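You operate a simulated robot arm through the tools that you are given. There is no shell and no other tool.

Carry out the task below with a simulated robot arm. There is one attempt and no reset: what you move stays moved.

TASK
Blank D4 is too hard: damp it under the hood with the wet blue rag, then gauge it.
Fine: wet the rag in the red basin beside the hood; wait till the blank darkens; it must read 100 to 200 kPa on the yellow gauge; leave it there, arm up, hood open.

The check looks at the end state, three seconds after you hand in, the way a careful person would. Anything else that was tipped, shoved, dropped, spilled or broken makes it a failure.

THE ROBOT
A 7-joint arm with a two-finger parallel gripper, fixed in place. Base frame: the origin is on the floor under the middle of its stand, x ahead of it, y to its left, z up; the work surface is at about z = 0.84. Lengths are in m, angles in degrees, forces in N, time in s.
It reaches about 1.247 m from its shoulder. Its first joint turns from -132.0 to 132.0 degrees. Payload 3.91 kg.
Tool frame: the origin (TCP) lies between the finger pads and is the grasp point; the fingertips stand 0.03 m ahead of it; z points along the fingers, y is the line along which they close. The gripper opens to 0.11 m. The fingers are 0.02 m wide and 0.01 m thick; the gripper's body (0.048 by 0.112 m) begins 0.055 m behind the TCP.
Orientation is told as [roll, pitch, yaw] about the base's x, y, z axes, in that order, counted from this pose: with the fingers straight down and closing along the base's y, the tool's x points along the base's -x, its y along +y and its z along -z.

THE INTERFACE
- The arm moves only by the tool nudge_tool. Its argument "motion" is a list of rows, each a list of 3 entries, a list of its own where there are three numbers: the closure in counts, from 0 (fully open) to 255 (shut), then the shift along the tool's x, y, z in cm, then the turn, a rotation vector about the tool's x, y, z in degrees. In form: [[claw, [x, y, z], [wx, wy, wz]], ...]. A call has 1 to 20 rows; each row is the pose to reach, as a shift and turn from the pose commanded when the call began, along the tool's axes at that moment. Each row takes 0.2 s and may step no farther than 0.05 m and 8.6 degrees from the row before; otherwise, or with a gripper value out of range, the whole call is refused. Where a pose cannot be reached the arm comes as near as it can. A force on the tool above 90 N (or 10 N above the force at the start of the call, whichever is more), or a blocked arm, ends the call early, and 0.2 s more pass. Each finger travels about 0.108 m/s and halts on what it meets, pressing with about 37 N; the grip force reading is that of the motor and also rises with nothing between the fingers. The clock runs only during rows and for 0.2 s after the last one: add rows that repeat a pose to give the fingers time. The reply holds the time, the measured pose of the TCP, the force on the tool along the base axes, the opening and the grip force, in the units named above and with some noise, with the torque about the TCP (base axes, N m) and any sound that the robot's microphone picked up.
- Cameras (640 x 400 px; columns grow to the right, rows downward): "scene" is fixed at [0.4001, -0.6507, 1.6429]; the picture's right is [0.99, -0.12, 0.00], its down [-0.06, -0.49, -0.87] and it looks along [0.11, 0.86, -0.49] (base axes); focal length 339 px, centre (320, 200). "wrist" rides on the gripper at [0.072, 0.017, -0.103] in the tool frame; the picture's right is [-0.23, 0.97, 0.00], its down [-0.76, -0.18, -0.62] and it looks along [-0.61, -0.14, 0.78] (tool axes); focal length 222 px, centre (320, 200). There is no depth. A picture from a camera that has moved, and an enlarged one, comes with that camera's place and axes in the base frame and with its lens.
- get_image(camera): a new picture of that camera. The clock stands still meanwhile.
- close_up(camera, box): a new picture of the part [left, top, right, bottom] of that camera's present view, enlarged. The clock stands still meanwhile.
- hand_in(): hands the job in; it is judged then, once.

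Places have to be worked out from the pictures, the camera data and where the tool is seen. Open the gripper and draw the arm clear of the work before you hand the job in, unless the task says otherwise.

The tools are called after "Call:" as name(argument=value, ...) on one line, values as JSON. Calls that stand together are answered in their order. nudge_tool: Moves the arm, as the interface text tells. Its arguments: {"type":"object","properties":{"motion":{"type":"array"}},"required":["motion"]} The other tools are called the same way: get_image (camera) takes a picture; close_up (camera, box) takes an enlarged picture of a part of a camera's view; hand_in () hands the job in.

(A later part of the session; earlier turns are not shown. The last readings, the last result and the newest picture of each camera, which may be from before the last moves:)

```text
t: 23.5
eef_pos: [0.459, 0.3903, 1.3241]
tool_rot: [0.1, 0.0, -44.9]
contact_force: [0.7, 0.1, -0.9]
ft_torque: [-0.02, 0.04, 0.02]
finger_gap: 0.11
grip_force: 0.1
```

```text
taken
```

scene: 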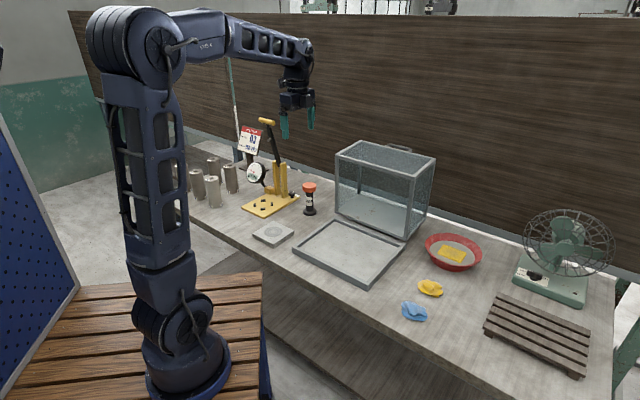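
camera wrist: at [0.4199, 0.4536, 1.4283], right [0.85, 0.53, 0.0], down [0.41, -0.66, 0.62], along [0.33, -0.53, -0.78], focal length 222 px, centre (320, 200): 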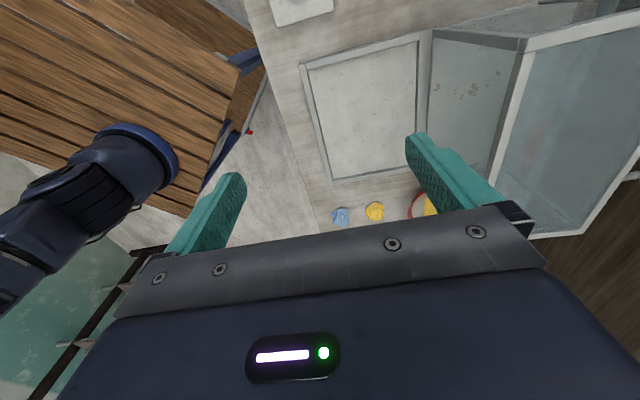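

The tray is clear: corners about (0.425, 0.37), (0.652, 0.15), (0.62, 0.553), centre (0.636, 0.352). Now I go to the blanks, turning the wrist 90° so the fingers close along the bench and the camera faces the back of the bench.

Call:
nudge_tool(motion=[[0, [4.8, -0.3, 0.0], [0, 0, -8.1]], [0, [9.6, -0.6, 0.0], [0, 0, -16.3]], [0, [14.4, -1.0, 0.5], [0, 0, -24.5]], [0, [19.3, -1.3, 1.0], [0, 0, -32.7]], [0, [24.1, -1.6, 2.0], [0, 0, -40.9]], [0, [28.9, -1.9, 3.0], [0, 0, -49.1]], [0, [33.7, -2.3, 4.0], [0, 0, -57.3]], [0, [38.5, -2.6, 5.0], [0, 0, -65.5]], [0, [43.4, -2.9, 6.0], [0, 0, -73.7]], [0, [48.2, -3.2, 6.8], [0, 0, -81.9]], [0, [52.9, -3.5, 7.5], [0, 0, -90]]])

Call:
get_image(camera="wrist")

Call:
get_image(camera="scene")

```text
t: 25.9
eef_pos: [0.0619, 0.7388, 1.2503]
tool_rot: [0.0, -0.1, 45.1]
contact_force: [0.2, -0.8, 0.5]
ft_torque: [0.01, 0.05, -0.03]
finger_gap: 0.1099
grip_force: 0.1
```

```text
taken
camera wrist: at [-0.0001, 0.6991, 1.3541], right [-0.53, 0.85, 0.0], down [0.66, 0.41, 0.62], along [0.53, 0.33, -0.78], focal length 222 px, centre (320, 200)
```

wrist: 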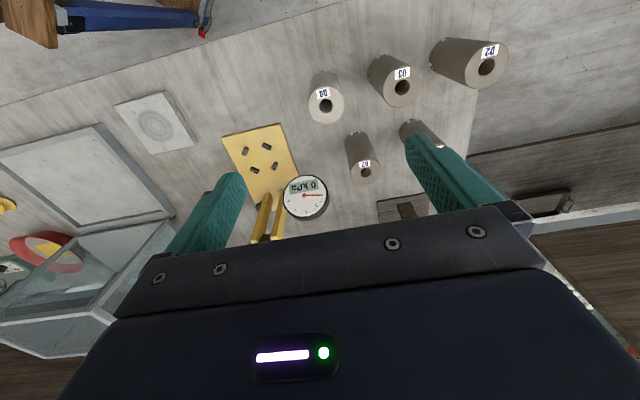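

```text
taken
```

scene: 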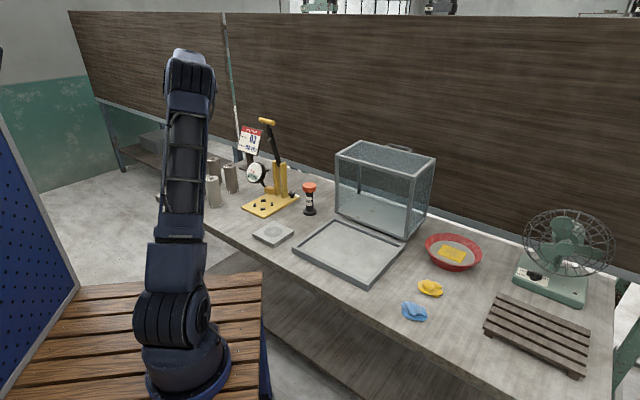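

D4 is clearly visible (label D4, pale). I zoom in to pin its top centre precisely.

Call:
close_up(camera="wrist", box=[280, 50, 440, 150])

Call:
close_up(camera="wrist", box=[200, 110, 340, 250])

Call:
close_up(camera="scene", box=[195, 150, 245, 220])

```text
4.00 times, centred on (360, 100) of wrist
camera zoom: at [-0.0001, 0.6991, 1.3541], right [-0.53, 0.85, 0.0], down [0.66, 0.41, 0.62], along [0.53, 0.33, -0.78], focal length 888 px, centre (160, 600)
```

zoom: 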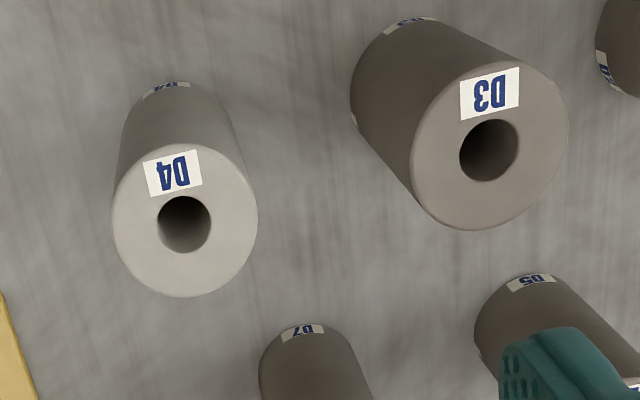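

```text
2.86 times, centred on (270, 180) of wrist
camera zoom: at [-0.0001, 0.6991, 1.3541], right [-0.53, 0.85, 0.0], down [0.66, 0.41, 0.62], along [0.53, 0.33, -0.78], focal length 635 px, centre (463, 257)
```

zoom: 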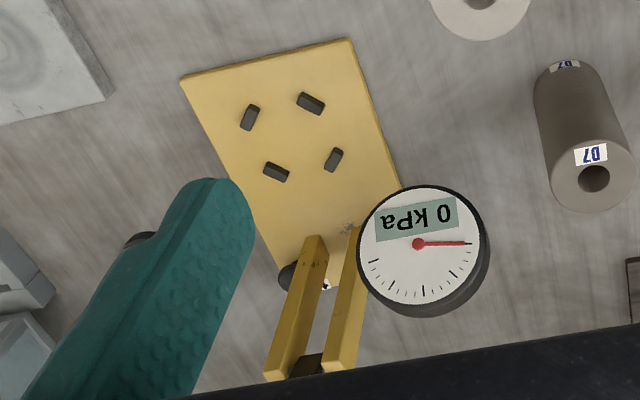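

```text
5.71 times, centred on (220, 185) of scene
camera zoom: at [0.4001, -0.6507, 1.6429], right [0.99, -0.12, 0.0], down [-0.06, -0.49, -0.87], along [0.11, 0.86, -0.49], focal length 1939 px, centre (891, 286)
```

zoom: 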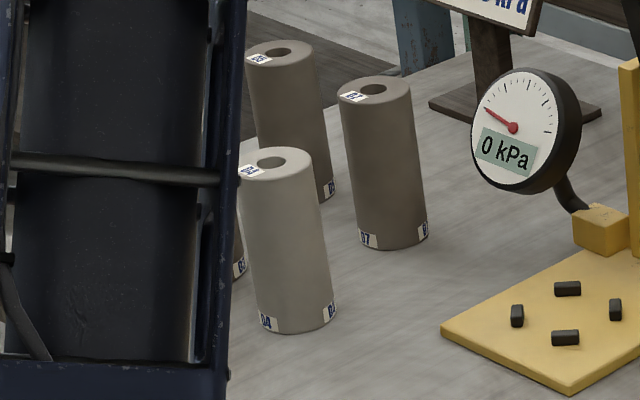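

D4's top centre comes out at about (0.0855, 0.7655), top z ≈ 0.975, diameter ≈ 0.06, neighbours ≥ 0.09 m away from its axis. I move over it and down to z = 1.06 to verify alignment.

Call:
nudge_tool(motion=[[0, [-1.2, 0.1, 4], [0, 0, 0]], [0, [-2.4, 0.2, 8.5], [0, 0, 0]], [0, [-3.5, 0.2, 13], [0, 0, 0]], [0, [-3.5, 0.2, 17], [0, 0, 0]], [0, [-3.5, 0.2, 19], [0, 0, 0]]])

Call:
get_image(camera="wrist")

Call:
close_up(camera="scene", box=[180, 100, 260, 220])

```text
t: 27.1
eef_pos: [0.0866, 0.7636, 1.0594]
tool_rot: [0.0, -0.1, 44.9]
contact_force: [-0.3, -0.3, 0.1]
ft_torque: [-0.01, 0.01, -0.01]
finger_gap: 0.1096
grip_force: 0.0
```

```text
taken
camera wrist: at [0.0227, 0.7245, 1.1631], right [-0.53, 0.85, 0.0], down [0.66, 0.41, 0.62], along [0.53, 0.33, -0.78], focal length 222 px, centre (320, 200)
```

wrist: 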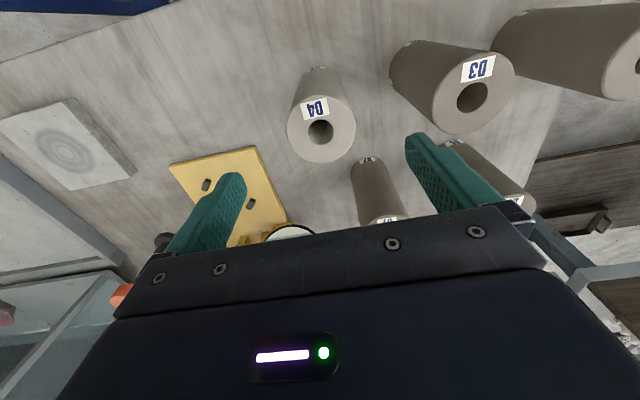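

```text
3.33 times, centred on (220, 160) of scene
camera zoom: at [0.4001, -0.6507, 1.6429], right [0.99, -0.12, 0.0], down [-0.06, -0.49, -0.87], along [0.11, 0.86, -0.49], focal length 1131 px, centre (653, 333)
```

zoom: 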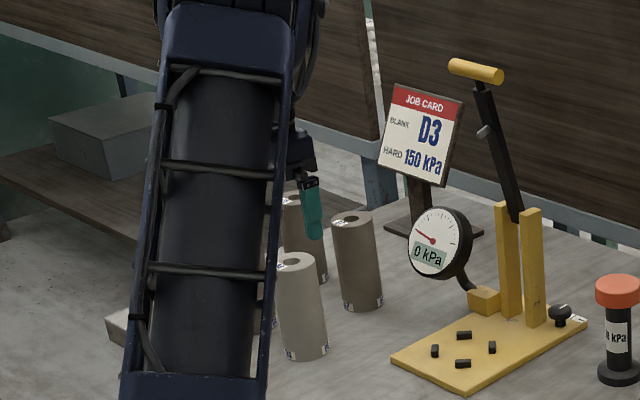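

Alignment looks good laterally. A close-up will settle the exact centre and top height.

Call:
close_up(camera="wrist", box=[270, 60, 370, 170])

```text
3.64 times, centred on (320, 115) of wrist
camera zoom: at [0.0227, 0.7245, 1.1631], right [-0.53, 0.85, 0.0], down [0.66, 0.41, 0.62], along [0.53, 0.33, -0.78], focal length 808 px, centre (320, 509)
```

zoom: 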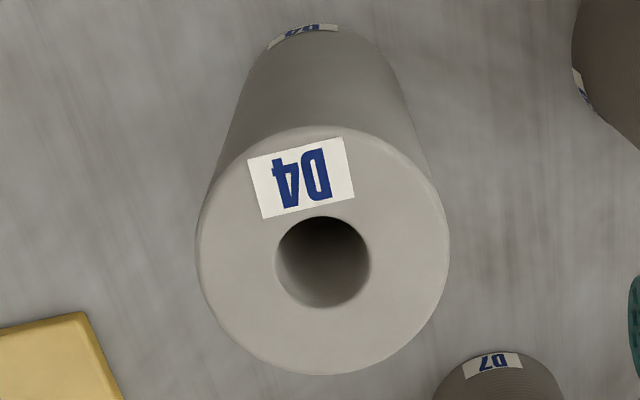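

Two views agree: D4's top centre is (0.0861, 0.7655, 0.9715), diameter 61 mm. I descend to TCP z ≈ 0.937 and close on it.

Call:
nudge_tool(motion=[[0, [-0.1, 0.17, 4], [0, 0, 0]], [0, [-0.1, 0.17, 8], [0, 0, 0]], [0, [-0.1, 0.17, 11], [0, 0, 0]], [0, [-0.1, 0.17, 12.2], [0, 0, 0]], [60, [-0.1, 0.17, 12.2], [0, 0, 0]], [110, [-0.1, 0.17, 12.2], [0, 0, 0]], [150, [-0.1, 0.17, 12.2], [0, 0, 0]], [150, [-0.1, 0.17, 12.2], [0, 0, 0]]])

Call:
get_image(camera="wrist")

```text
t: 28.9
eef_pos: [0.0852, 0.768, 0.9382]
tool_rot: [0.0, -0.1, 45.0]
contact_force: [1.9, 0.3, -0.2]
ft_torque: [0.11, -0.08, -0.02]
finger_gap: 0.0595
grip_force: 37.3
```

```text
taken
camera wrist: at [0.0219, 0.729, 1.0414], right [-0.53, 0.85, 0.0], down [0.66, 0.41, 0.62], along [0.53, 0.33, -0.78], focal length 222 px, centre (320, 200)
```

wrist: 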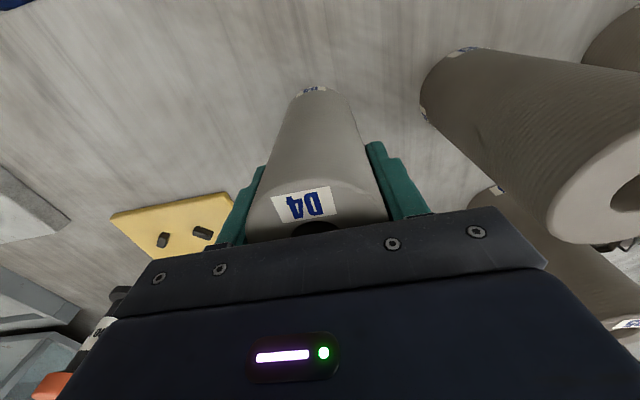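

D4 is held (gap 59.5 mm, 37 N). I lift straight up to TCP z ≈ 1.15.

Call:
nudge_tool(motion=[[150, [0, 0, -1.5], [0, 0, 0]], [150, [0, 0, -4], [0, 0, 0]], [150, [0, 0, -8], [0, 0, 0]], [150, [0, 0, -12], [0, 0, 0]], [150, [0, 0, -16], [0, 0, 0]], [150, [0, 0, -20], [0, 0, 0]], [150, [0, 0, -22], [0, 0, 0]]])

Call:
get_image(camera="scene")

Call:
get_image(camera="wrist")

```text
t: 30.5
eef_pos: [0.085, 0.7682, 1.1575]
tool_rot: [0.0, 0.0, 45.0]
contact_force: [0.8, 0.5, -5.3]
ft_torque: [0.04, 0.01, -0.02]
finger_gap: 0.0597
grip_force: 36.9
```

```text
taken
```

scene: 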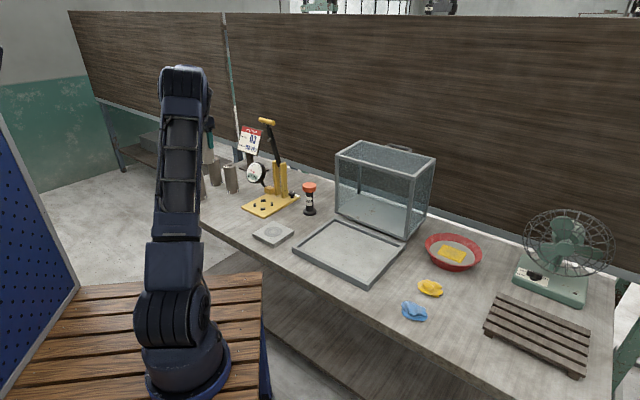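

```text
taken
camera wrist: at [0.0217, 0.7288, 1.2614], right [-0.53, 0.85, 0.0], down [0.66, 0.41, 0.62], along [0.53, 0.33, -0.78], focal length 222 px, centre (320, 200)
```

wrist: 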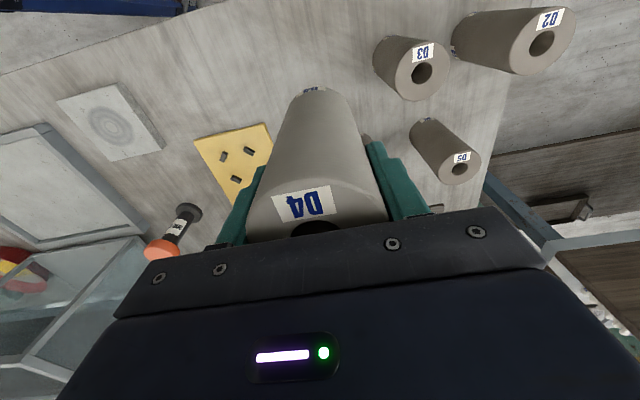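

D4 is lifted (about 0.54 kg). I carry it around the front of the gauge to above the left half of the tray, target (0.573, 0.403).

Call:
nudge_tool(motion=[[150, [0.4, -3.0, 0], [0, 0, 0]], [150, [0.9, -7.4, 0], [0, 0, 0]], [150, [1.3, -11.8, 0], [0, 0, 0]], [150, [1.7, -16.2, 0], [0, 0, 0]], [150, [2.2, -20.6, 0], [0, 0, 0]], [150, [2.6, -25.0, 0], [0, 0, 0]], [150, [3.0, -29.4, 0], [0, 0, 0]], [150, [2.0, -33.8, 0], [0, 0, 0]], [150, [0.5, -38.0, 0], [0, 0, 0]], [150, [-1.2, -42.2, 0], [0, 0, 0]], [150, [-2.9, -46.4, 0], [0, 0, 0]], [150, [-4.6, -50.6, 0], [0, 0, 0]], [150, [-6.3, -54.8, 0], [0, 0, 0]], [150, [-7.8, -58.2, 0], [0, 0, 0]], [150, [-8.7, -60.3, 0], [0, 0, 0]], [150, [-8.7, -60.3, 0], [0, 0, 0]]])

Call:
get_image(camera="scene")

Call:
get_image(camera="wrist")

```text
t: 33.9
eef_pos: [0.5716, 0.4031, 1.1609]
tool_rot: [0.0, -0.1, 45.0]
contact_force: [0.0, -0.1, -5.9]
ft_torque: [0.0, -0.05, 0.01]
finger_gap: 0.0594
grip_force: 36.8
```

```text
taken
```

scene: 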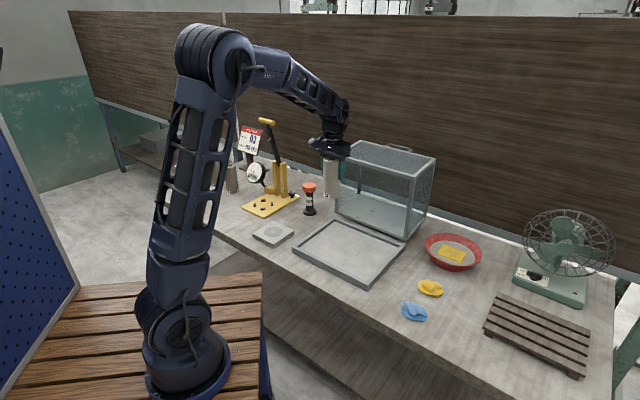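

```text
taken
camera wrist: at [0.509, 0.3634, 1.2638], right [-0.53, 0.85, 0.0], down [0.66, 0.41, 0.62], along [0.53, 0.33, -0.78], focal length 222 px, centre (320, 200)
```

wrist: 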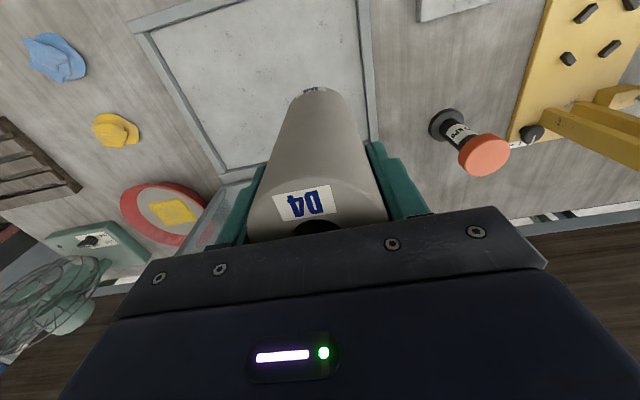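

D4 hangs above the left part of the tray, well inside the rim. I lower to just above the floor, then feel for contact in small steps.

Call:
nudge_tool(motion=[[150, [0, 0, 4], [0, 0, 0]], [150, [0, 0, 8], [0, 0, 0]], [150, [0, 0, 12], [0, 0, 0]], [150, [0, 0, 16], [0, 0, 0]], [150, [0, 0, 18.5], [0, 0, 0]], [150, [0, 0, 20], [0, 0, 0]], [150, [0, 0, 20], [0, 0, 0]]])

Call:
close_up(camera="scene", box=[280, 130, 440, 300])

```text
t: 35.5
eef_pos: [0.5741, 0.4033, 0.9612]
tool_rot: [0.0, 0.0, 45.0]
contact_force: [1.5, -0.3, -6.3]
ft_torque: [0.02, 0.0, 0.02]
finger_gap: 0.0596
grip_force: 37.3
```

```text
2.35 times, centred on (360, 215) of scene
camera zoom: at [0.4001, -0.6507, 1.6429], right [0.99, -0.12, 0.0], down [-0.06, -0.49, -0.87], along [0.11, 0.86, -0.49], focal length 798 px, centre (226, 165)
```

zoom: 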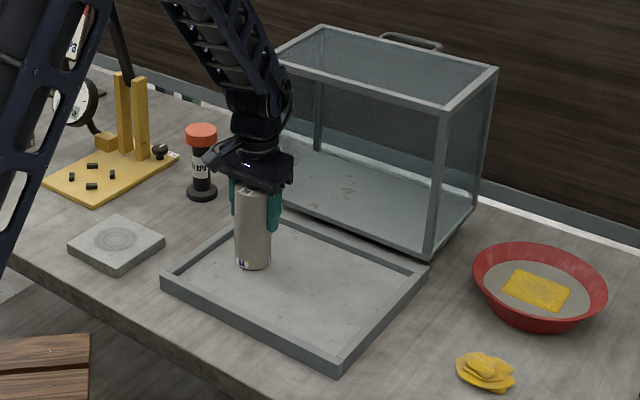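

Bottom should be ~1-2 cm above the tray floor. I lower in small steps and watch the vertical force.

Call:
nudge_tool(motion=[[150, [0, 0, 0.3], [0, 0, 0]], [150, [0, 0, 0.6], [0, 0, 0]], [150, [0, 0, 0.6], [0, 0, 0]]])

```text
t: 36.3
eef_pos: [0.5745, 0.4029, 0.9559]
tool_rot: [-0.1, -0.2, 45.1]
contact_force: [5.3, 1.8, 25.0]
ft_torque: [-0.23, -0.29, 0.0]
finger_gap: 0.0599
grip_force: 37.5
```

Contact at TCP z ≈ 0.957 (25 N). I ease up a millimetre and release the blank.

Call:
nudge_tool(motion=[[150, [0, 0, -0.12], [0, 0, 0]], [110, [0, 0, -0.12], [0, 0, 0]], [70, [0, 0, -0.12], [0, 0, 0]], [40, [0, 0, -0.12], [0, 0, 0]], [40, [0, 0, -0.12], [0, 0, 0]]])

Call:
close_up(camera="scene", box=[280, 130, 440, 300])

Call:
get_image(camera="wrist")

```text
t: 37.5
eef_pos: [0.5741, 0.4032, 0.9543]
tool_rot: [0.0, 0.0, 45.0]
contact_force: [0.3, -0.6, -0.7]
ft_torque: [0.0, -0.02, 0.0]
finger_gap: 0.0928
grip_force: 0.1
```

```text
2.35 times, centred on (360, 215) of scene
camera zoom: at [0.4001, -0.6507, 1.6429], right [0.99, -0.12, 0.0], down [-0.06, -0.49, -0.87], along [0.11, 0.86, -0.49], focal length 798 px, centre (226, 165)
```

zoom: 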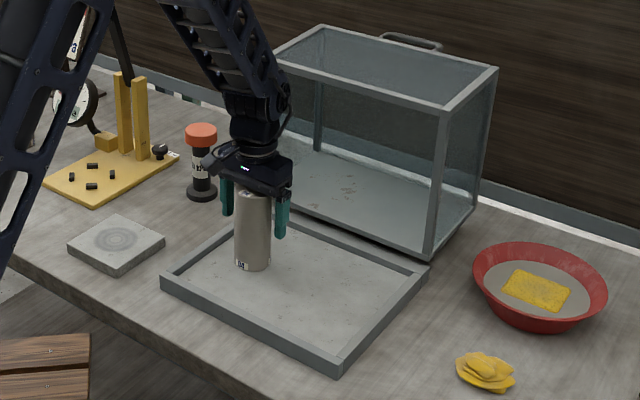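

```text
taken
camera wrist: at [0.5099, 0.3632, 1.0587], right [-0.53, 0.85, 0.0], down [0.66, 0.41, 0.62], along [0.53, 0.33, -0.78], focal length 222 px, centre (320, 200)
```

wrist: 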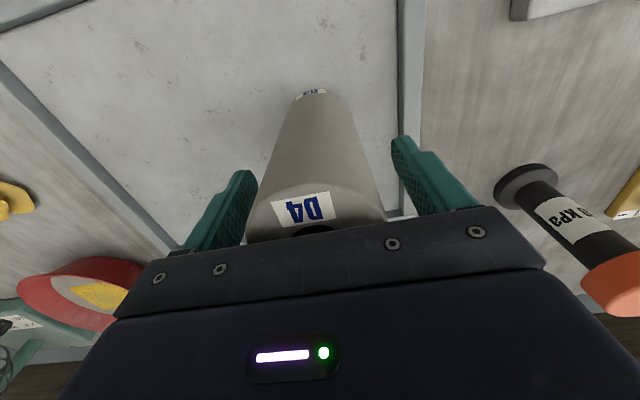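

D4 stands free in the tray. I raise the open gripper straight up, then go to look at the blue rag near (0.766, 0.034).

Call:
nudge_tool(motion=[[40, [0, 0, -4], [0, 0, 0]], [40, [0, 0, -8.5], [0, 0, 0]], [40, [0, 0, -13], [0, 0, 0]], [40, [0, 0, -17.5], [0, 0, 0]], [40, [0, 0, -22], [0, 0, 0]], [0, [0, -4.5, -23], [0, 0, 0]], [0, [1.0, -9.0, -23], [0, 0, 0]], [0, [2.0, -13.5, -23], [0, 0, 0]], [0, [3.5, -18, -23], [0, 0, 0]], [0, [5.5, -22.5, -23], [0, 0, 0]], [0, [7.5, -27, -23], [0, 0, 0]], [0, [9.5, -31, -23], [0, 0, 0]], [0, [11, -35, -23], [0, 0, 0]], [0, [12.4, -39.5, -23], [0, 0, 0]]])

Call:
get_image(camera="wrist")

Call:
get_image(camera="scene")

```text
t: 40.5
eef_pos: [0.7649, 0.0348, 1.1858]
tool_rot: [0.0, 0.0, 45.1]
contact_force: [-0.1, 0.9, 0.6]
ft_torque: [-0.03, -0.04, 0.04]
finger_gap: 0.1101
grip_force: 0.1
```

```text
taken
camera wrist: at [0.7009, -0.0053, 1.2878], right [-0.53, 0.85, 0.0], down [0.66, 0.41, 0.62], along [0.53, 0.33, -0.78], focal length 222 px, centre (320, 200)
```

wrist: 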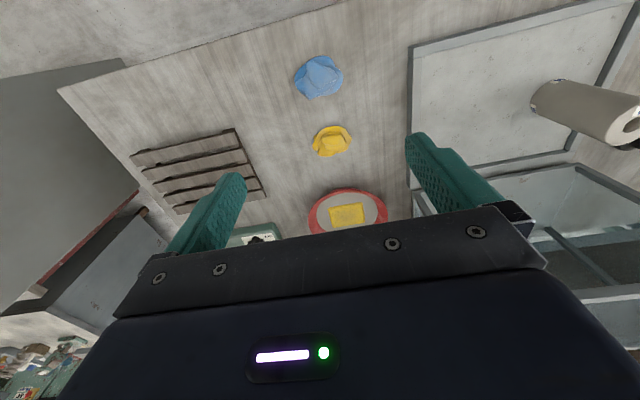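

```text
taken
```

scene: 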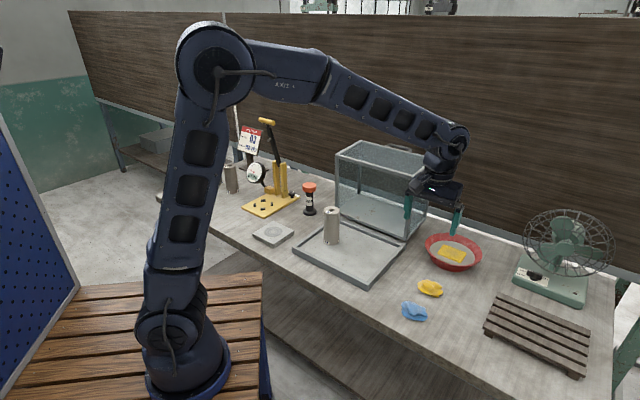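

Call:
close_up(camera="wrist", box=[270, 40, 400, 130])

Call:
close_up(camera="wrist", box=[290, 170, 410, 240])

Call:
close_up(camera="scene", box=[390, 290, 440, 330])

```text
4.44 times, centred on (335, 85) of wrist
camera zoom: at [0.7009, -0.0053, 1.2878], right [-0.53, 0.85, 0.0], down [0.66, 0.41, 0.62], along [0.53, 0.33, -0.78], focal length 987 px, centre (253, 711)
```

zoom: 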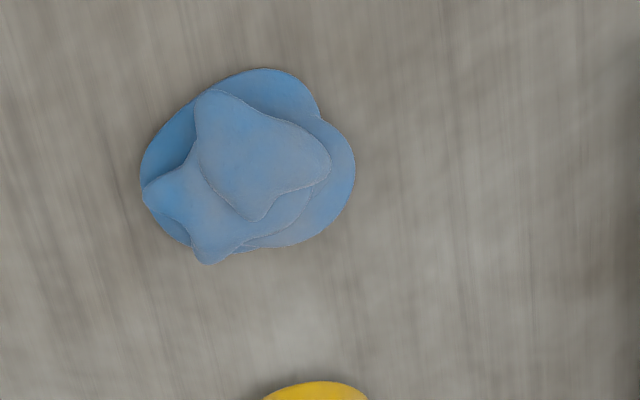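

```text
5.33 times, centred on (350, 205) of wrist
camera zoom: at [0.7009, -0.0053, 1.2878], right [-0.53, 0.85, 0.0], down [0.66, 0.41, 0.62], along [0.53, 0.33, -0.78], focal length 1185 px, centre (160, 173)
```

zoom: 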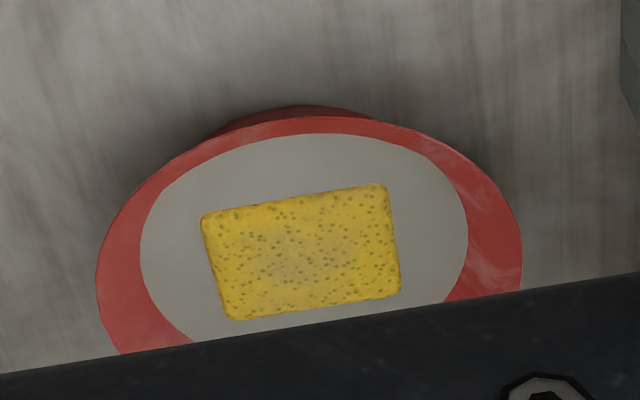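

```text
10.00 times, centred on (415, 310) of scene
camera zoom: at [0.4001, -0.6507, 1.6429], right [0.99, -0.12, 0.0], down [-0.06, -0.49, -0.87], along [0.11, 0.86, -0.49], focal length 3393 px, centre (-630, -900)
```

zoom: 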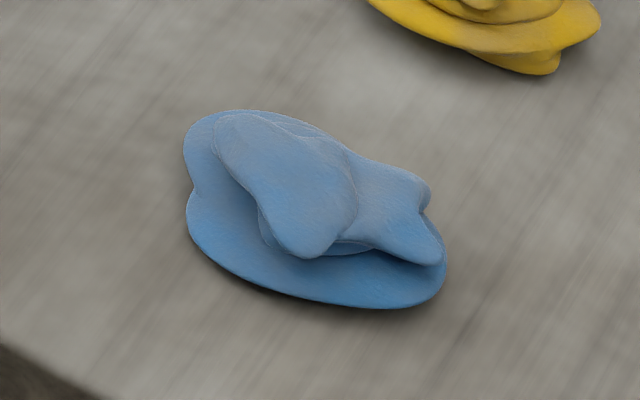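

The blue rag is centred at (0.7646, 0.0337), about 8 cm across, directly below the tool. I descend with the fingers fully open until the tips are just above the bench.

Call:
nudge_tool(motion=[[0, [0, 0, 4.5], [0, 0, 0]], [0, [0, 0, 9], [0, 0, 0]], [0, [0, 0, 13.5], [0, 0, 0]], [0, [0, 0, 18], [0, 0, 0]], [0, [0, 0, 22.5], [0, 0, 0]], [0, [0, 0, 26], [0, 0, 0]], [0, [0, 0, 28.5], [0, 0, 0]], [0, [0, 0, 28.5], [0, 0, 0]]])

Call:
get_image(camera="wrist")

Call:
close_up(camera="scene", box=[380, 250, 480, 340])

```text
t: 42.3
eef_pos: [0.7635, 0.0337, 0.9004]
tool_rot: [0.1, -0.1, 45.0]
contact_force: [-1.1, -0.3, -0.3]
ft_torque: [-0.01, -0.01, 0.05]
finger_gap: 0.1101
grip_force: 0.1
```

```text
taken
camera wrist: at [0.7001, -0.0056, 1.0034], right [-0.53, 0.85, 0.0], down [0.66, 0.41, 0.62], along [0.53, 0.33, -0.78], focal length 222 px, centre (320, 200)
```

wrist: 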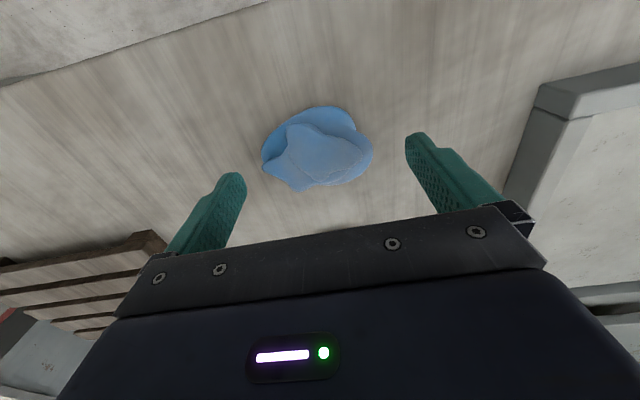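

```text
4.44 times, centred on (430, 295) of scene
camera zoom: at [0.4001, -0.6507, 1.6429], right [0.99, -0.12, 0.0], down [-0.06, -0.49, -0.87], along [0.11, 0.86, -0.49], focal length 1508 px, centre (-169, -222)
```

zoom: 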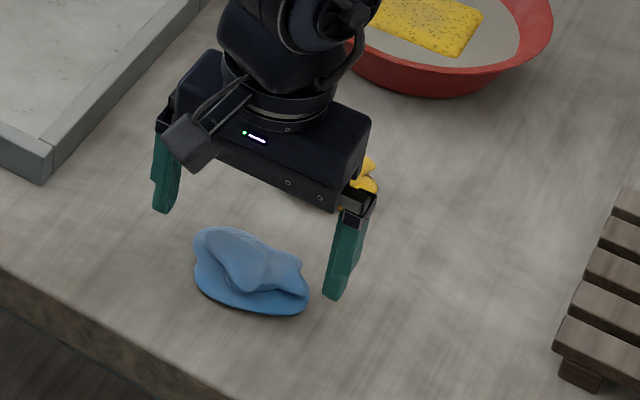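

The rag is centred between the fingers. I lower the last 2.3 cm and close gently.

Call:
nudge_tool(motion=[[0, [0, 0, 1.2], [0, 0, 0]], [0, [0, 0, 2.3], [0, 0, 0]], [70, [0, 0, 2.3], [0, 0, 0]], [130, [0, 0, 2.3], [0, 0, 0]], [180, [0, 0, 2.3], [0, 0, 0]], [230, [0, 0, 2.3], [0, 0, 0]], [230, [0, 0, 2.3], [0, 0, 0]]])

Call:
get_image(camera="wrist")

Call:
close_up(camera="scene", box=[380, 250, 480, 340])

```text
t: 43.9
eef_pos: [0.763, 0.0343, 0.8747]
tool_rot: [0.0, -0.1, 45.0]
contact_force: [-0.5, 1.4, 0.0]
ft_torque: [-0.04, -0.05, -0.02]
finger_gap: 0.0822
grip_force: 37.6
```

```text
taken
camera wrist: at [0.7007, -0.0049, 0.9794], right [-0.53, 0.85, 0.0], down [0.66, 0.41, 0.62], along [0.53, 0.33, -0.78], focal length 222 px, centre (320, 200)
```

wrist: 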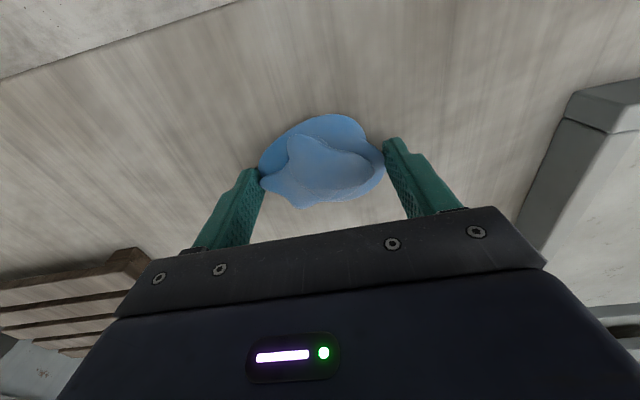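

```text
4.44 times, centred on (430, 295) of scene
camera zoom: at [0.4001, -0.6507, 1.6429], right [0.99, -0.12, 0.0], down [-0.06, -0.49, -0.87], along [0.11, 0.86, -0.49], focal length 1508 px, centre (-169, -222)
```

zoom: 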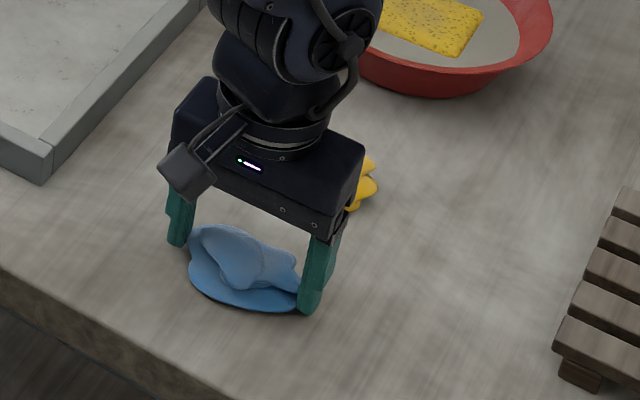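

The rag behaves as a firm bundle, held at 82 mm. I lift it and move to the front side of the basin to look at the water and the sponge before dipping.

Call:
nudge_tool(motion=[[230, [0, 0, -1.5], [0, 0, 0]], [230, [0, 0, -5], [0, 0, 0]], [230, [0, 0, -9.5], [0, 0, 0]], [230, [0, 0, -14], [0, 0, 0]], [230, [0, 0, -18], [0, 0, 0]], [230, [-4, 0, -20], [0, 0, 0]], [230, [-8.5, 0, -20], [0, 0, 0]], [230, [-13, 0, -20], [0, 0, 0]], [230, [-16, 0, -20], [0, 0, 0]], [230, [-16, 0, -20], [0, 0, 0]]])

Call:
get_image(camera="wrist")

Call:
get_image(camera="scene")

```text
t: 46.1
eef_pos: [0.88, 0.1493, 1.0769]
tool_rot: [0.0, -0.2, 45.0]
contact_force: [0.1, 0.0, 0.4]
ft_torque: [0.0, -0.02, 0.01]
finger_gap: 0.011
grip_force: 0.1
```

```text
taken
camera wrist: at [0.8152, 0.1094, 1.1812], right [-0.53, 0.85, 0.0], down [0.66, 0.41, 0.62], along [0.53, 0.33, -0.78], focal length 222 px, centre (320, 200)
```

wrist: 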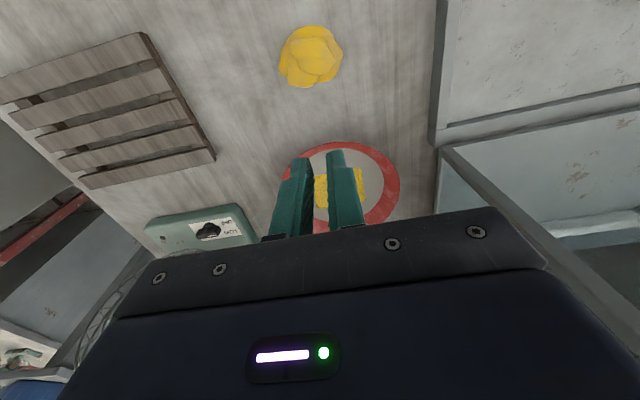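

```text
taken
```

scene: 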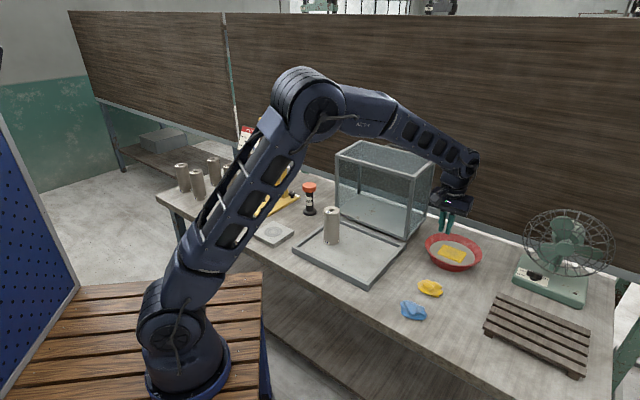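

The rag slipped out (gap now 11 mm); it still lies near its old spot on the bench. While I'm here, I look at the basin closely, then I'll regrasp the rag lower.

Call:
close_up(camera="scene", box=[415, 220, 495, 280])

Call:
close_up(camera="scene", box=[390, 290, 440, 330])

Call:
close_up(camera="wrist", box=[260, 120, 420, 240])

```text
6.67 times, centred on (455, 250) of scene
camera zoom: at [0.4001, -0.6507, 1.6429], right [0.99, -0.12, 0.0], down [-0.06, -0.49, -0.87], along [0.11, 0.86, -0.49], focal length 2262 px, centre (-580, -133)
```

zoom: 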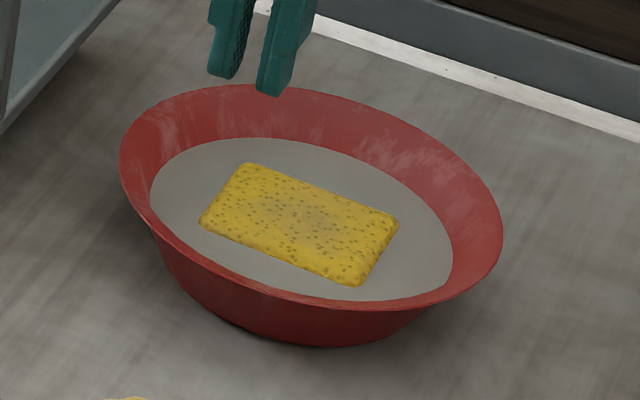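

```text
10.00 times, centred on (415, 310) of scene
camera zoom: at [0.4001, -0.6507, 1.6429], right [0.99, -0.12, 0.0], down [-0.06, -0.49, -0.87], along [0.11, 0.86, -0.49], focal length 3393 px, centre (-630, -900)
```

zoom: 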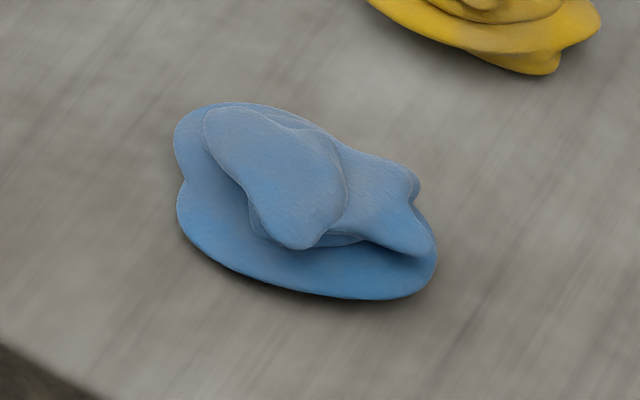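

```text
3.33 times, centred on (340, 180) of wrist
camera zoom: at [0.8152, 0.1094, 1.1812], right [-0.53, 0.85, 0.0], down [0.66, 0.41, 0.62], along [0.53, 0.33, -0.78], focal length 740 px, centre (253, 267)
```

zoom: 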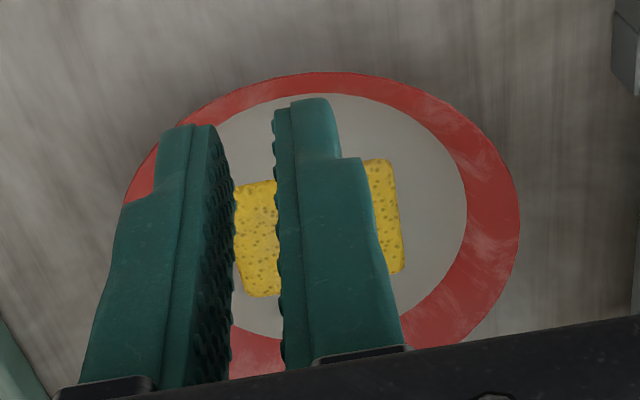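

The rag only shifted a few mm. I return above it with open fingers to measure its centre again.

Call:
nudge_tool(motion=[[0, [4, 0.1, 0], [0, 0, 0]], [0, [8.5, 0.2, 0], [0, 0, 0]], [0, [12.5, 0.3, 0], [0, 0, 0]], [0, [16.2, 0.4, 0], [0, 0, 0]], [0, [16.2, 0.4, 4.5], [0, 0, 0]], [0, [16.2, 0.4, 9], [0, 0, 0]], [0, [16.2, 0.4, 12.5], [0, 0, 0]], [0, [16.2, 0.4, 12.5], [0, 0, 0]]])

Call:
close_up(camera="wrist", box=[220, 60, 440, 220])

Call:
close_up(camera="scene", box=[390, 280, 440, 330])

```text
t: 47.9
eef_pos: [0.76, 0.0371, 0.9507]
tool_rot: [0.0, -0.1, 45.0]
contact_force: [0.2, 0.6, 0.7]
ft_torque: [0.02, -0.03, 0.05]
finger_gap: 0.11
grip_force: 0.1
```

```text
2.50 times, centred on (330, 140) of wrist
camera zoom: at [0.6961, -0.003, 1.0541], right [-0.53, 0.85, 0.0], down [0.66, 0.41, 0.62], along [0.53, 0.33, -0.78], focal length 555 px, centre (295, 350)
```

zoom: 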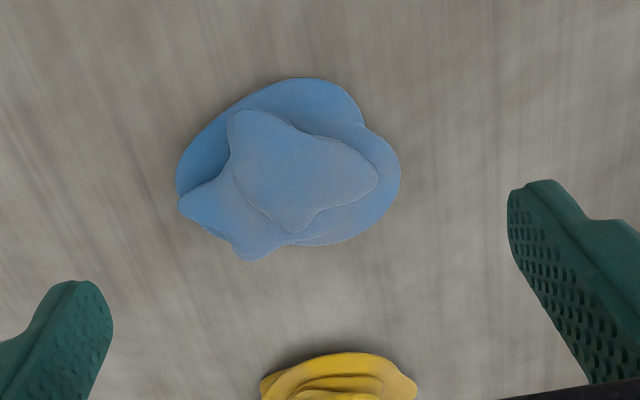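

```text
8.00 times, centred on (415, 305) of scene
camera zoom: at [0.4001, -0.6507, 1.6429], right [0.99, -0.12, 0.0], down [-0.06, -0.49, -0.87], along [0.11, 0.86, -0.49], focal length 2714 px, centre (-440, -640)
```

zoom: 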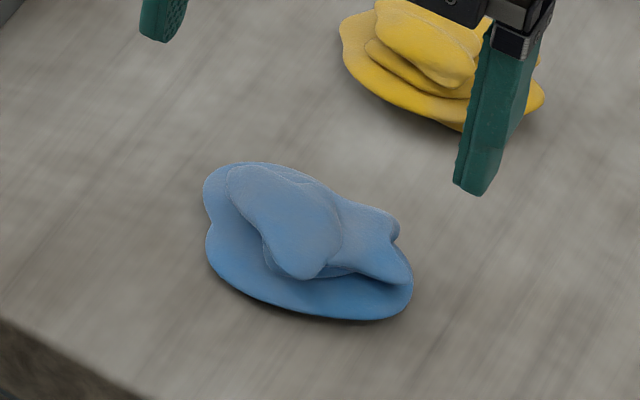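

Rag centre (0.761, 0.036), well centred. I lower in steps until the tips just touch the bench, so the pads wrap the rag's full thickness.

Call:
nudge_tool(motion=[[0, [0, -0.15, 4], [0, 0, 0]], [0, [0, -0.15, 7], [0, 0, 0]], [0, [0, -0.15, 7.9], [0, 0, 0]], [0, [0, -0.15, 8.1], [0, 0, 0]], [0, [0, -0.15, 8.1], [0, 0, 0]]])

```text
t: 49.1
eef_pos: [0.7611, 0.0365, 0.8713]
tool_rot: [0.0, -0.2, 45.0]
contact_force: [-0.6, -0.3, 0.1]
ft_torque: [-0.01, -0.01, 0.02]
finger_gap: 0.1104
grip_force: 0.2
```

Call:
nudge_tool(motion=[[0, [0, 0, 0.15], [0, 0, 0]], [0, [0, 0, 0.3], [0, 0, 0]], [0, [0, 0, 0.3], [0, 0, 0]]])

```text
t: 49.9
eef_pos: [0.7611, 0.0359, 0.8707]
tool_rot: [-0.1, -0.2, 45.0]
contact_force: [-12.0, -5.3, 71.0]
ft_torque: [2.52, 3.58, 0.66]
finger_gap: 0.1098
grip_force: 0.1
```

Contact with the bench at TCP z ≈ 0.871 (71 N), so I ease up 1.5 mm, close on the rag, and inspect the grip before lifting.

Call:
nudge_tool(motion=[[0, [0, 0, -0.25], [0, 0, 0]], [40, [0, 0, -0.25], [0, 0, 0]], [70, [0, 0, -0.25], [0, 0, 0]], [100, [0, 0, -0.25], [0, 0, 0]], [130, [0, 0, -0.25], [0, 0, 0]], [160, [0, 0, -0.25], [0, 0, 0]], [160, [0, 0, -0.25], [0, 0, 0]]])

Call:
close_up(camera="wrist", box=[220, 90, 440, 230])

Call:
close_up(camera="scene", box=[390, 270, 450, 330])

```text
t: 51.5
eef_pos: [0.7596, 0.0372, 0.8696]
tool_rot: [0.0, -0.1, 45.0]
contact_force: [-10.9, 11.2, 26.1]
ft_torque: [0.87, 0.99, -0.05]
finger_gap: 0.0825
grip_force: 36.3
```

```text
2.86 times, centred on (330, 160) of wrist
camera zoom: at [0.6962, -0.0033, 0.9735], right [-0.53, 0.85, 0.0], down [0.66, 0.41, 0.62], along [0.53, 0.33, -0.78], focal length 635 px, centre (291, 314)
```

zoom: 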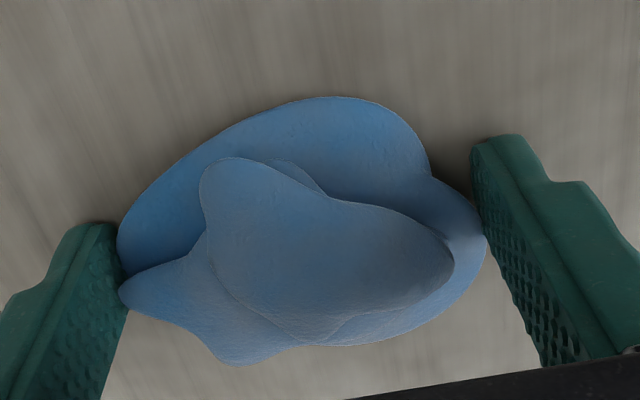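

```text
6.67 times, centred on (420, 300) of scene
camera zoom: at [0.4001, -0.6507, 1.6429], right [0.99, -0.12, 0.0], down [-0.06, -0.49, -0.87], along [0.11, 0.86, -0.49], focal length 2262 px, centre (-347, -467)
```

zoom: 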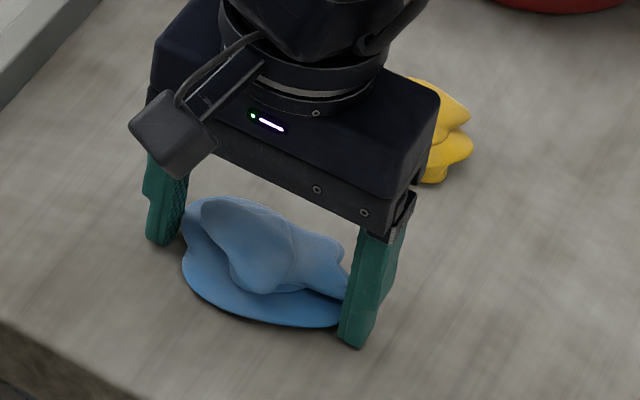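

The pads meet the rag about 8 mm off their centre line (its widest chord is farther back and turned ~7°), which explains the slip. I reopen, shift 0.8 cm back, turn 7°, and grip again.

Call:
nudge_tool(motion=[[80, [0, 0, -0.1], [0, 0, 0]], [0, [0, 0, -0.2], [0, 0, 0]], [0, [-0.4, 0, -0.2], [0, 0, 3.5]], [0, [-0.8, 0, -0.2], [0, 0, 7]], [0, [-0.8, 0, -0.1], [0, 0, 7]], [60, [-0.8, 0, -0.1], [0, 0, 7]], [100, [-0.8, 0, -0.1], [0, 0, 7]], [140, [-0.8, 0, -0.1], [0, 0, 7]], [180, [-0.8, 0, -0.1], [0, 0, 7]], [180, [-0.8, 0, -0.1], [0, 0, 7]]])

Call:
close_up(camera="wrist", box=[220, 90, 440, 230])

```text
t: 53.7
eef_pos: [0.768, 0.0427, 0.8717]
tool_rot: [0.1, 0.0, 37.9]
contact_force: [-0.1, 0.3, -0.8]
ft_torque: [-0.02, 0.04, -0.04]
finger_gap: 0.0854
grip_force: 37.1
```

```text
2.86 times, centred on (330, 160) of wrist
camera zoom: at [0.6993, 0.0107, 0.9744], right [-0.42, 0.91, 0.0], down [0.71, 0.33, 0.62], along [0.57, 0.26, -0.78], focal length 635 px, centre (291, 314)
```

zoom: 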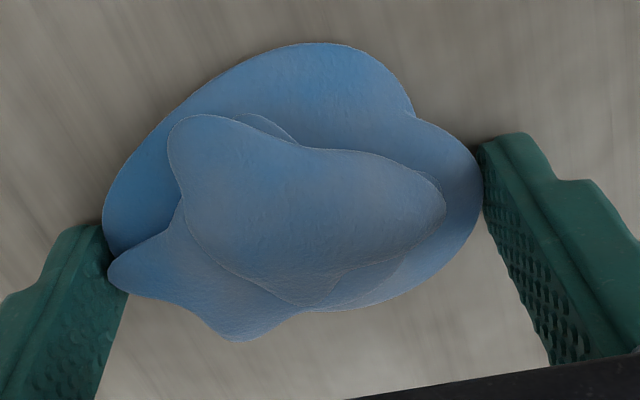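

Now both contacts sit at the middle of the pads (gap 85 mm). I lift slowly by 1 cm and check that it stays.

Call:
nudge_tool(motion=[[200, [0, 0, -0.2], [0, 0, 0]], [200, [0, 0, -0.5], [0, 0, 0]], [200, [0, 0, -1.0], [0, 0, 0]], [200, [0, 0, -1.0], [0, 0, 0]]])

Call:
close_up(camera="wrist", box=[220, 90, 440, 230])

Call:
close_up(camera="scene", box=[390, 270, 450, 330])

```text
t: 54.7
eef_pos: [0.7669, 0.0416, 0.8808]
tool_rot: [-0.1, 0.1, 37.9]
contact_force: [-0.3, -0.2, -0.5]
ft_torque: [0.06, -0.01, 0.03]
finger_gap: 0.0848
grip_force: 36.6
```

```text
2.86 times, centred on (330, 160) of wrist
camera zoom: at [0.6994, 0.01, 0.9841], right [-0.42, 0.91, 0.0], down [0.71, 0.33, 0.62], along [0.57, 0.26, -0.78], focal length 635 px, centre (291, 314)
```

zoom: 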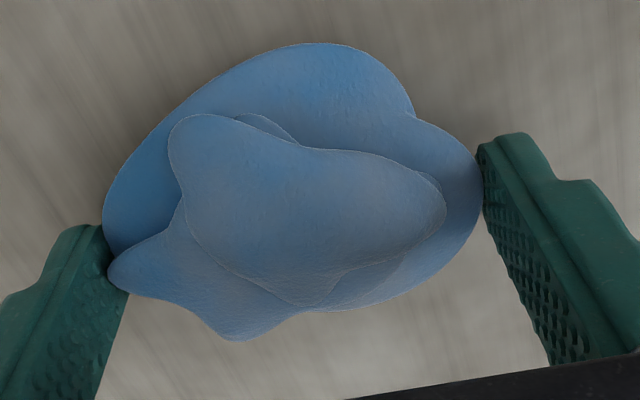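

```text
6.67 times, centred on (420, 300) of scene
camera zoom: at [0.4001, -0.6507, 1.6429], right [0.99, -0.12, 0.0], down [-0.06, -0.49, -0.87], along [0.11, 0.86, -0.49], focal length 2262 px, centre (-347, -467)
```

zoom: 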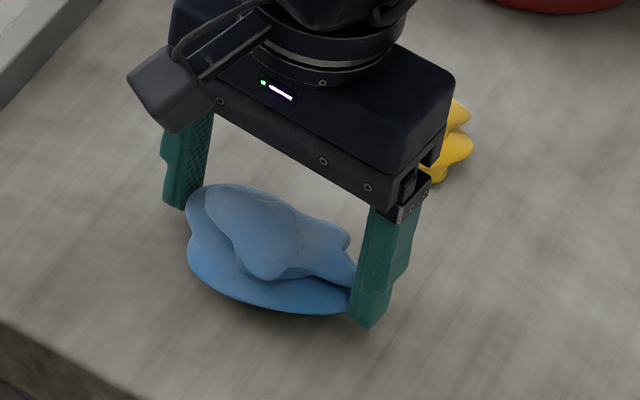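

The rag is securely held now. I raise it to z ≈ 1.08 and carry it slowly over the basin, centre about (0.973, 0.245).

Call:
nudge_tool(motion=[[200, [0, 0, -3], [0, 0, 0]], [200, [0, 0, -6.5], [0, 0, 0]], [200, [0, 0, -10], [0, 0, 0]], [200, [0, 0, -13.5], [0, 0, 0]], [200, [0, 0, -17], [0, 0, 0]], [200, [0, 0, -20], [0, 0, 0]], [200, [-3, 0.4, -20], [0, 0, 0]], [200, [-6.5, 0.8, -20], [0, 0, 0]], [200, [-10, 1.2, -20], [0, 0, 0]], [200, [-13.5, 1.6, -20], [0, 0, 0]], [200, [-17, 2.0, -20], [0, 0, 0]], [200, [-20.5, 2.4, -20], [0, 0, 0]], [200, [-24, 2.8, -20], [0, 0, 0]], [200, [-27, 3.2, -20], [0, 0, 0]], [200, [-28.7, 3.4, -20], [0, 0, 0]], [200, [-28.7, 3.4, -20], [0, 0, 0]]])

Call:
get_image(camera="wrist")

Call:
close_up(camera="scene", box=[400, 180, 510, 280])

```text
t: 58.1
eef_pos: [0.9707, 0.2451, 1.0816]
tool_rot: [-0.1, 0.0, 38.0]
contact_force: [0.5, 0.4, -0.8]
ft_torque: [0.02, -0.01, 0.01]
finger_gap: 0.0845
grip_force: 37.1
```

```text
taken
camera wrist: at [0.9035, 0.2139, 1.1849], right [-0.42, 0.91, 0.0], down [0.71, 0.33, 0.62], along [0.57, 0.26, -0.78], focal length 222 px, centre (320, 200)
```

wrist: 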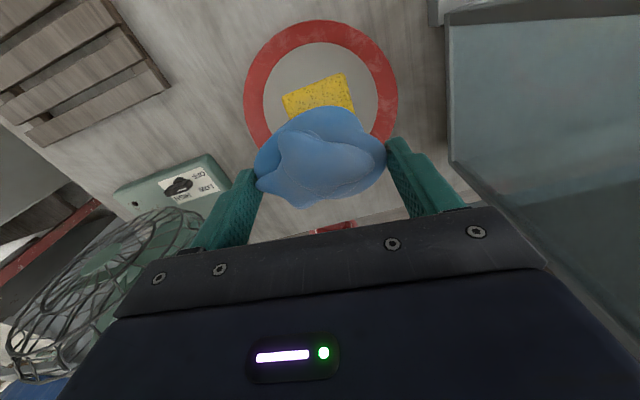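

```text
4.00 times, centred on (455, 230) of scene
camera zoom: at [0.4001, -0.6507, 1.6429], right [0.99, -0.12, 0.0], down [-0.06, -0.49, -0.87], along [0.11, 0.86, -0.49], focal length 1357 px, centre (-220, 80)
```

zoom: 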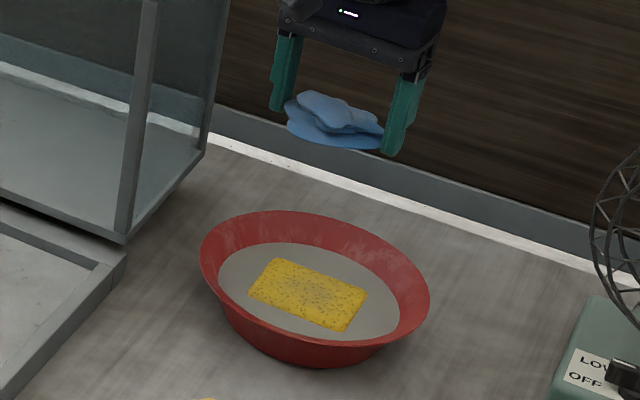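

The wrist view shows the basin rim centre at about (0.985, 0.252) and the sponge pushed to its front half, leaving free water at the back. I shift 5.4 cm back so the rag will dip into the free water.

Call:
nudge_tool(motion=[[200, [-2, -0.1, 0], [0, 0, 0]], [200, [-4, -0.2, 0], [0, 0, 0]], [200, [-5.4, -0.3, 0], [0, 0, 0]], [200, [-5.4, -0.3, 3], [0, 0, 0]], [200, [-5.4, -0.3, 6], [0, 0, 0]], [200, [-5.4, -0.3, 8], [0, 0, 0]], [200, [-5.4, -0.3, 8], [0, 0, 0]]])

Call:
get_image(camera="wrist")

Call:
close_up(camera="scene", box=[400, 180, 510, 280])

```text
t: 59.7
eef_pos: [1.0161, 0.276, 1.0015]
tool_rot: [0.0, -0.1, 38.0]
contact_force: [0.4, 0.9, 0.3]
ft_torque: [0.03, 0.0, -0.03]
finger_gap: 0.0843
grip_force: 37.0
```

```text
taken
camera wrist: at [0.9487, 0.2449, 1.105], right [-0.42, 0.91, 0.0], down [0.71, 0.33, 0.62], along [0.57, 0.26, -0.78], focal length 222 px, centre (320, 200)
```

wrist: 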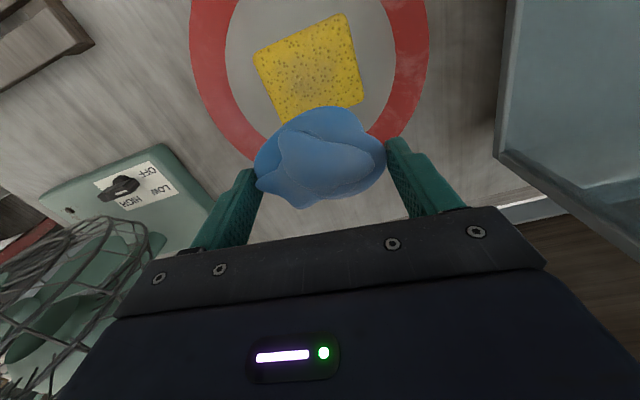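

```text
4.00 times, centred on (455, 230) of scene
camera zoom: at [0.4001, -0.6507, 1.6429], right [0.99, -0.12, 0.0], down [-0.06, -0.49, -0.87], along [0.11, 0.86, -0.49], focal length 1357 px, centre (-220, 80)
```

zoom: 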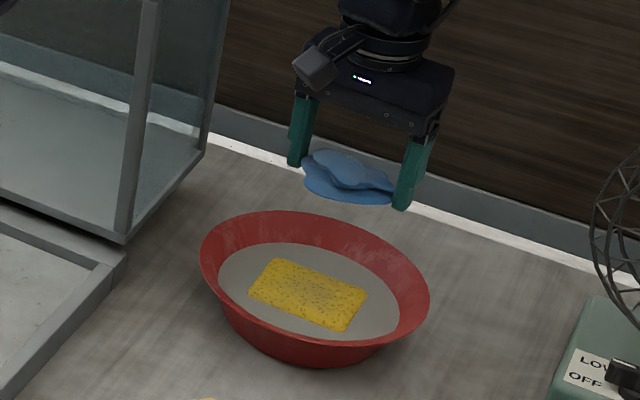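

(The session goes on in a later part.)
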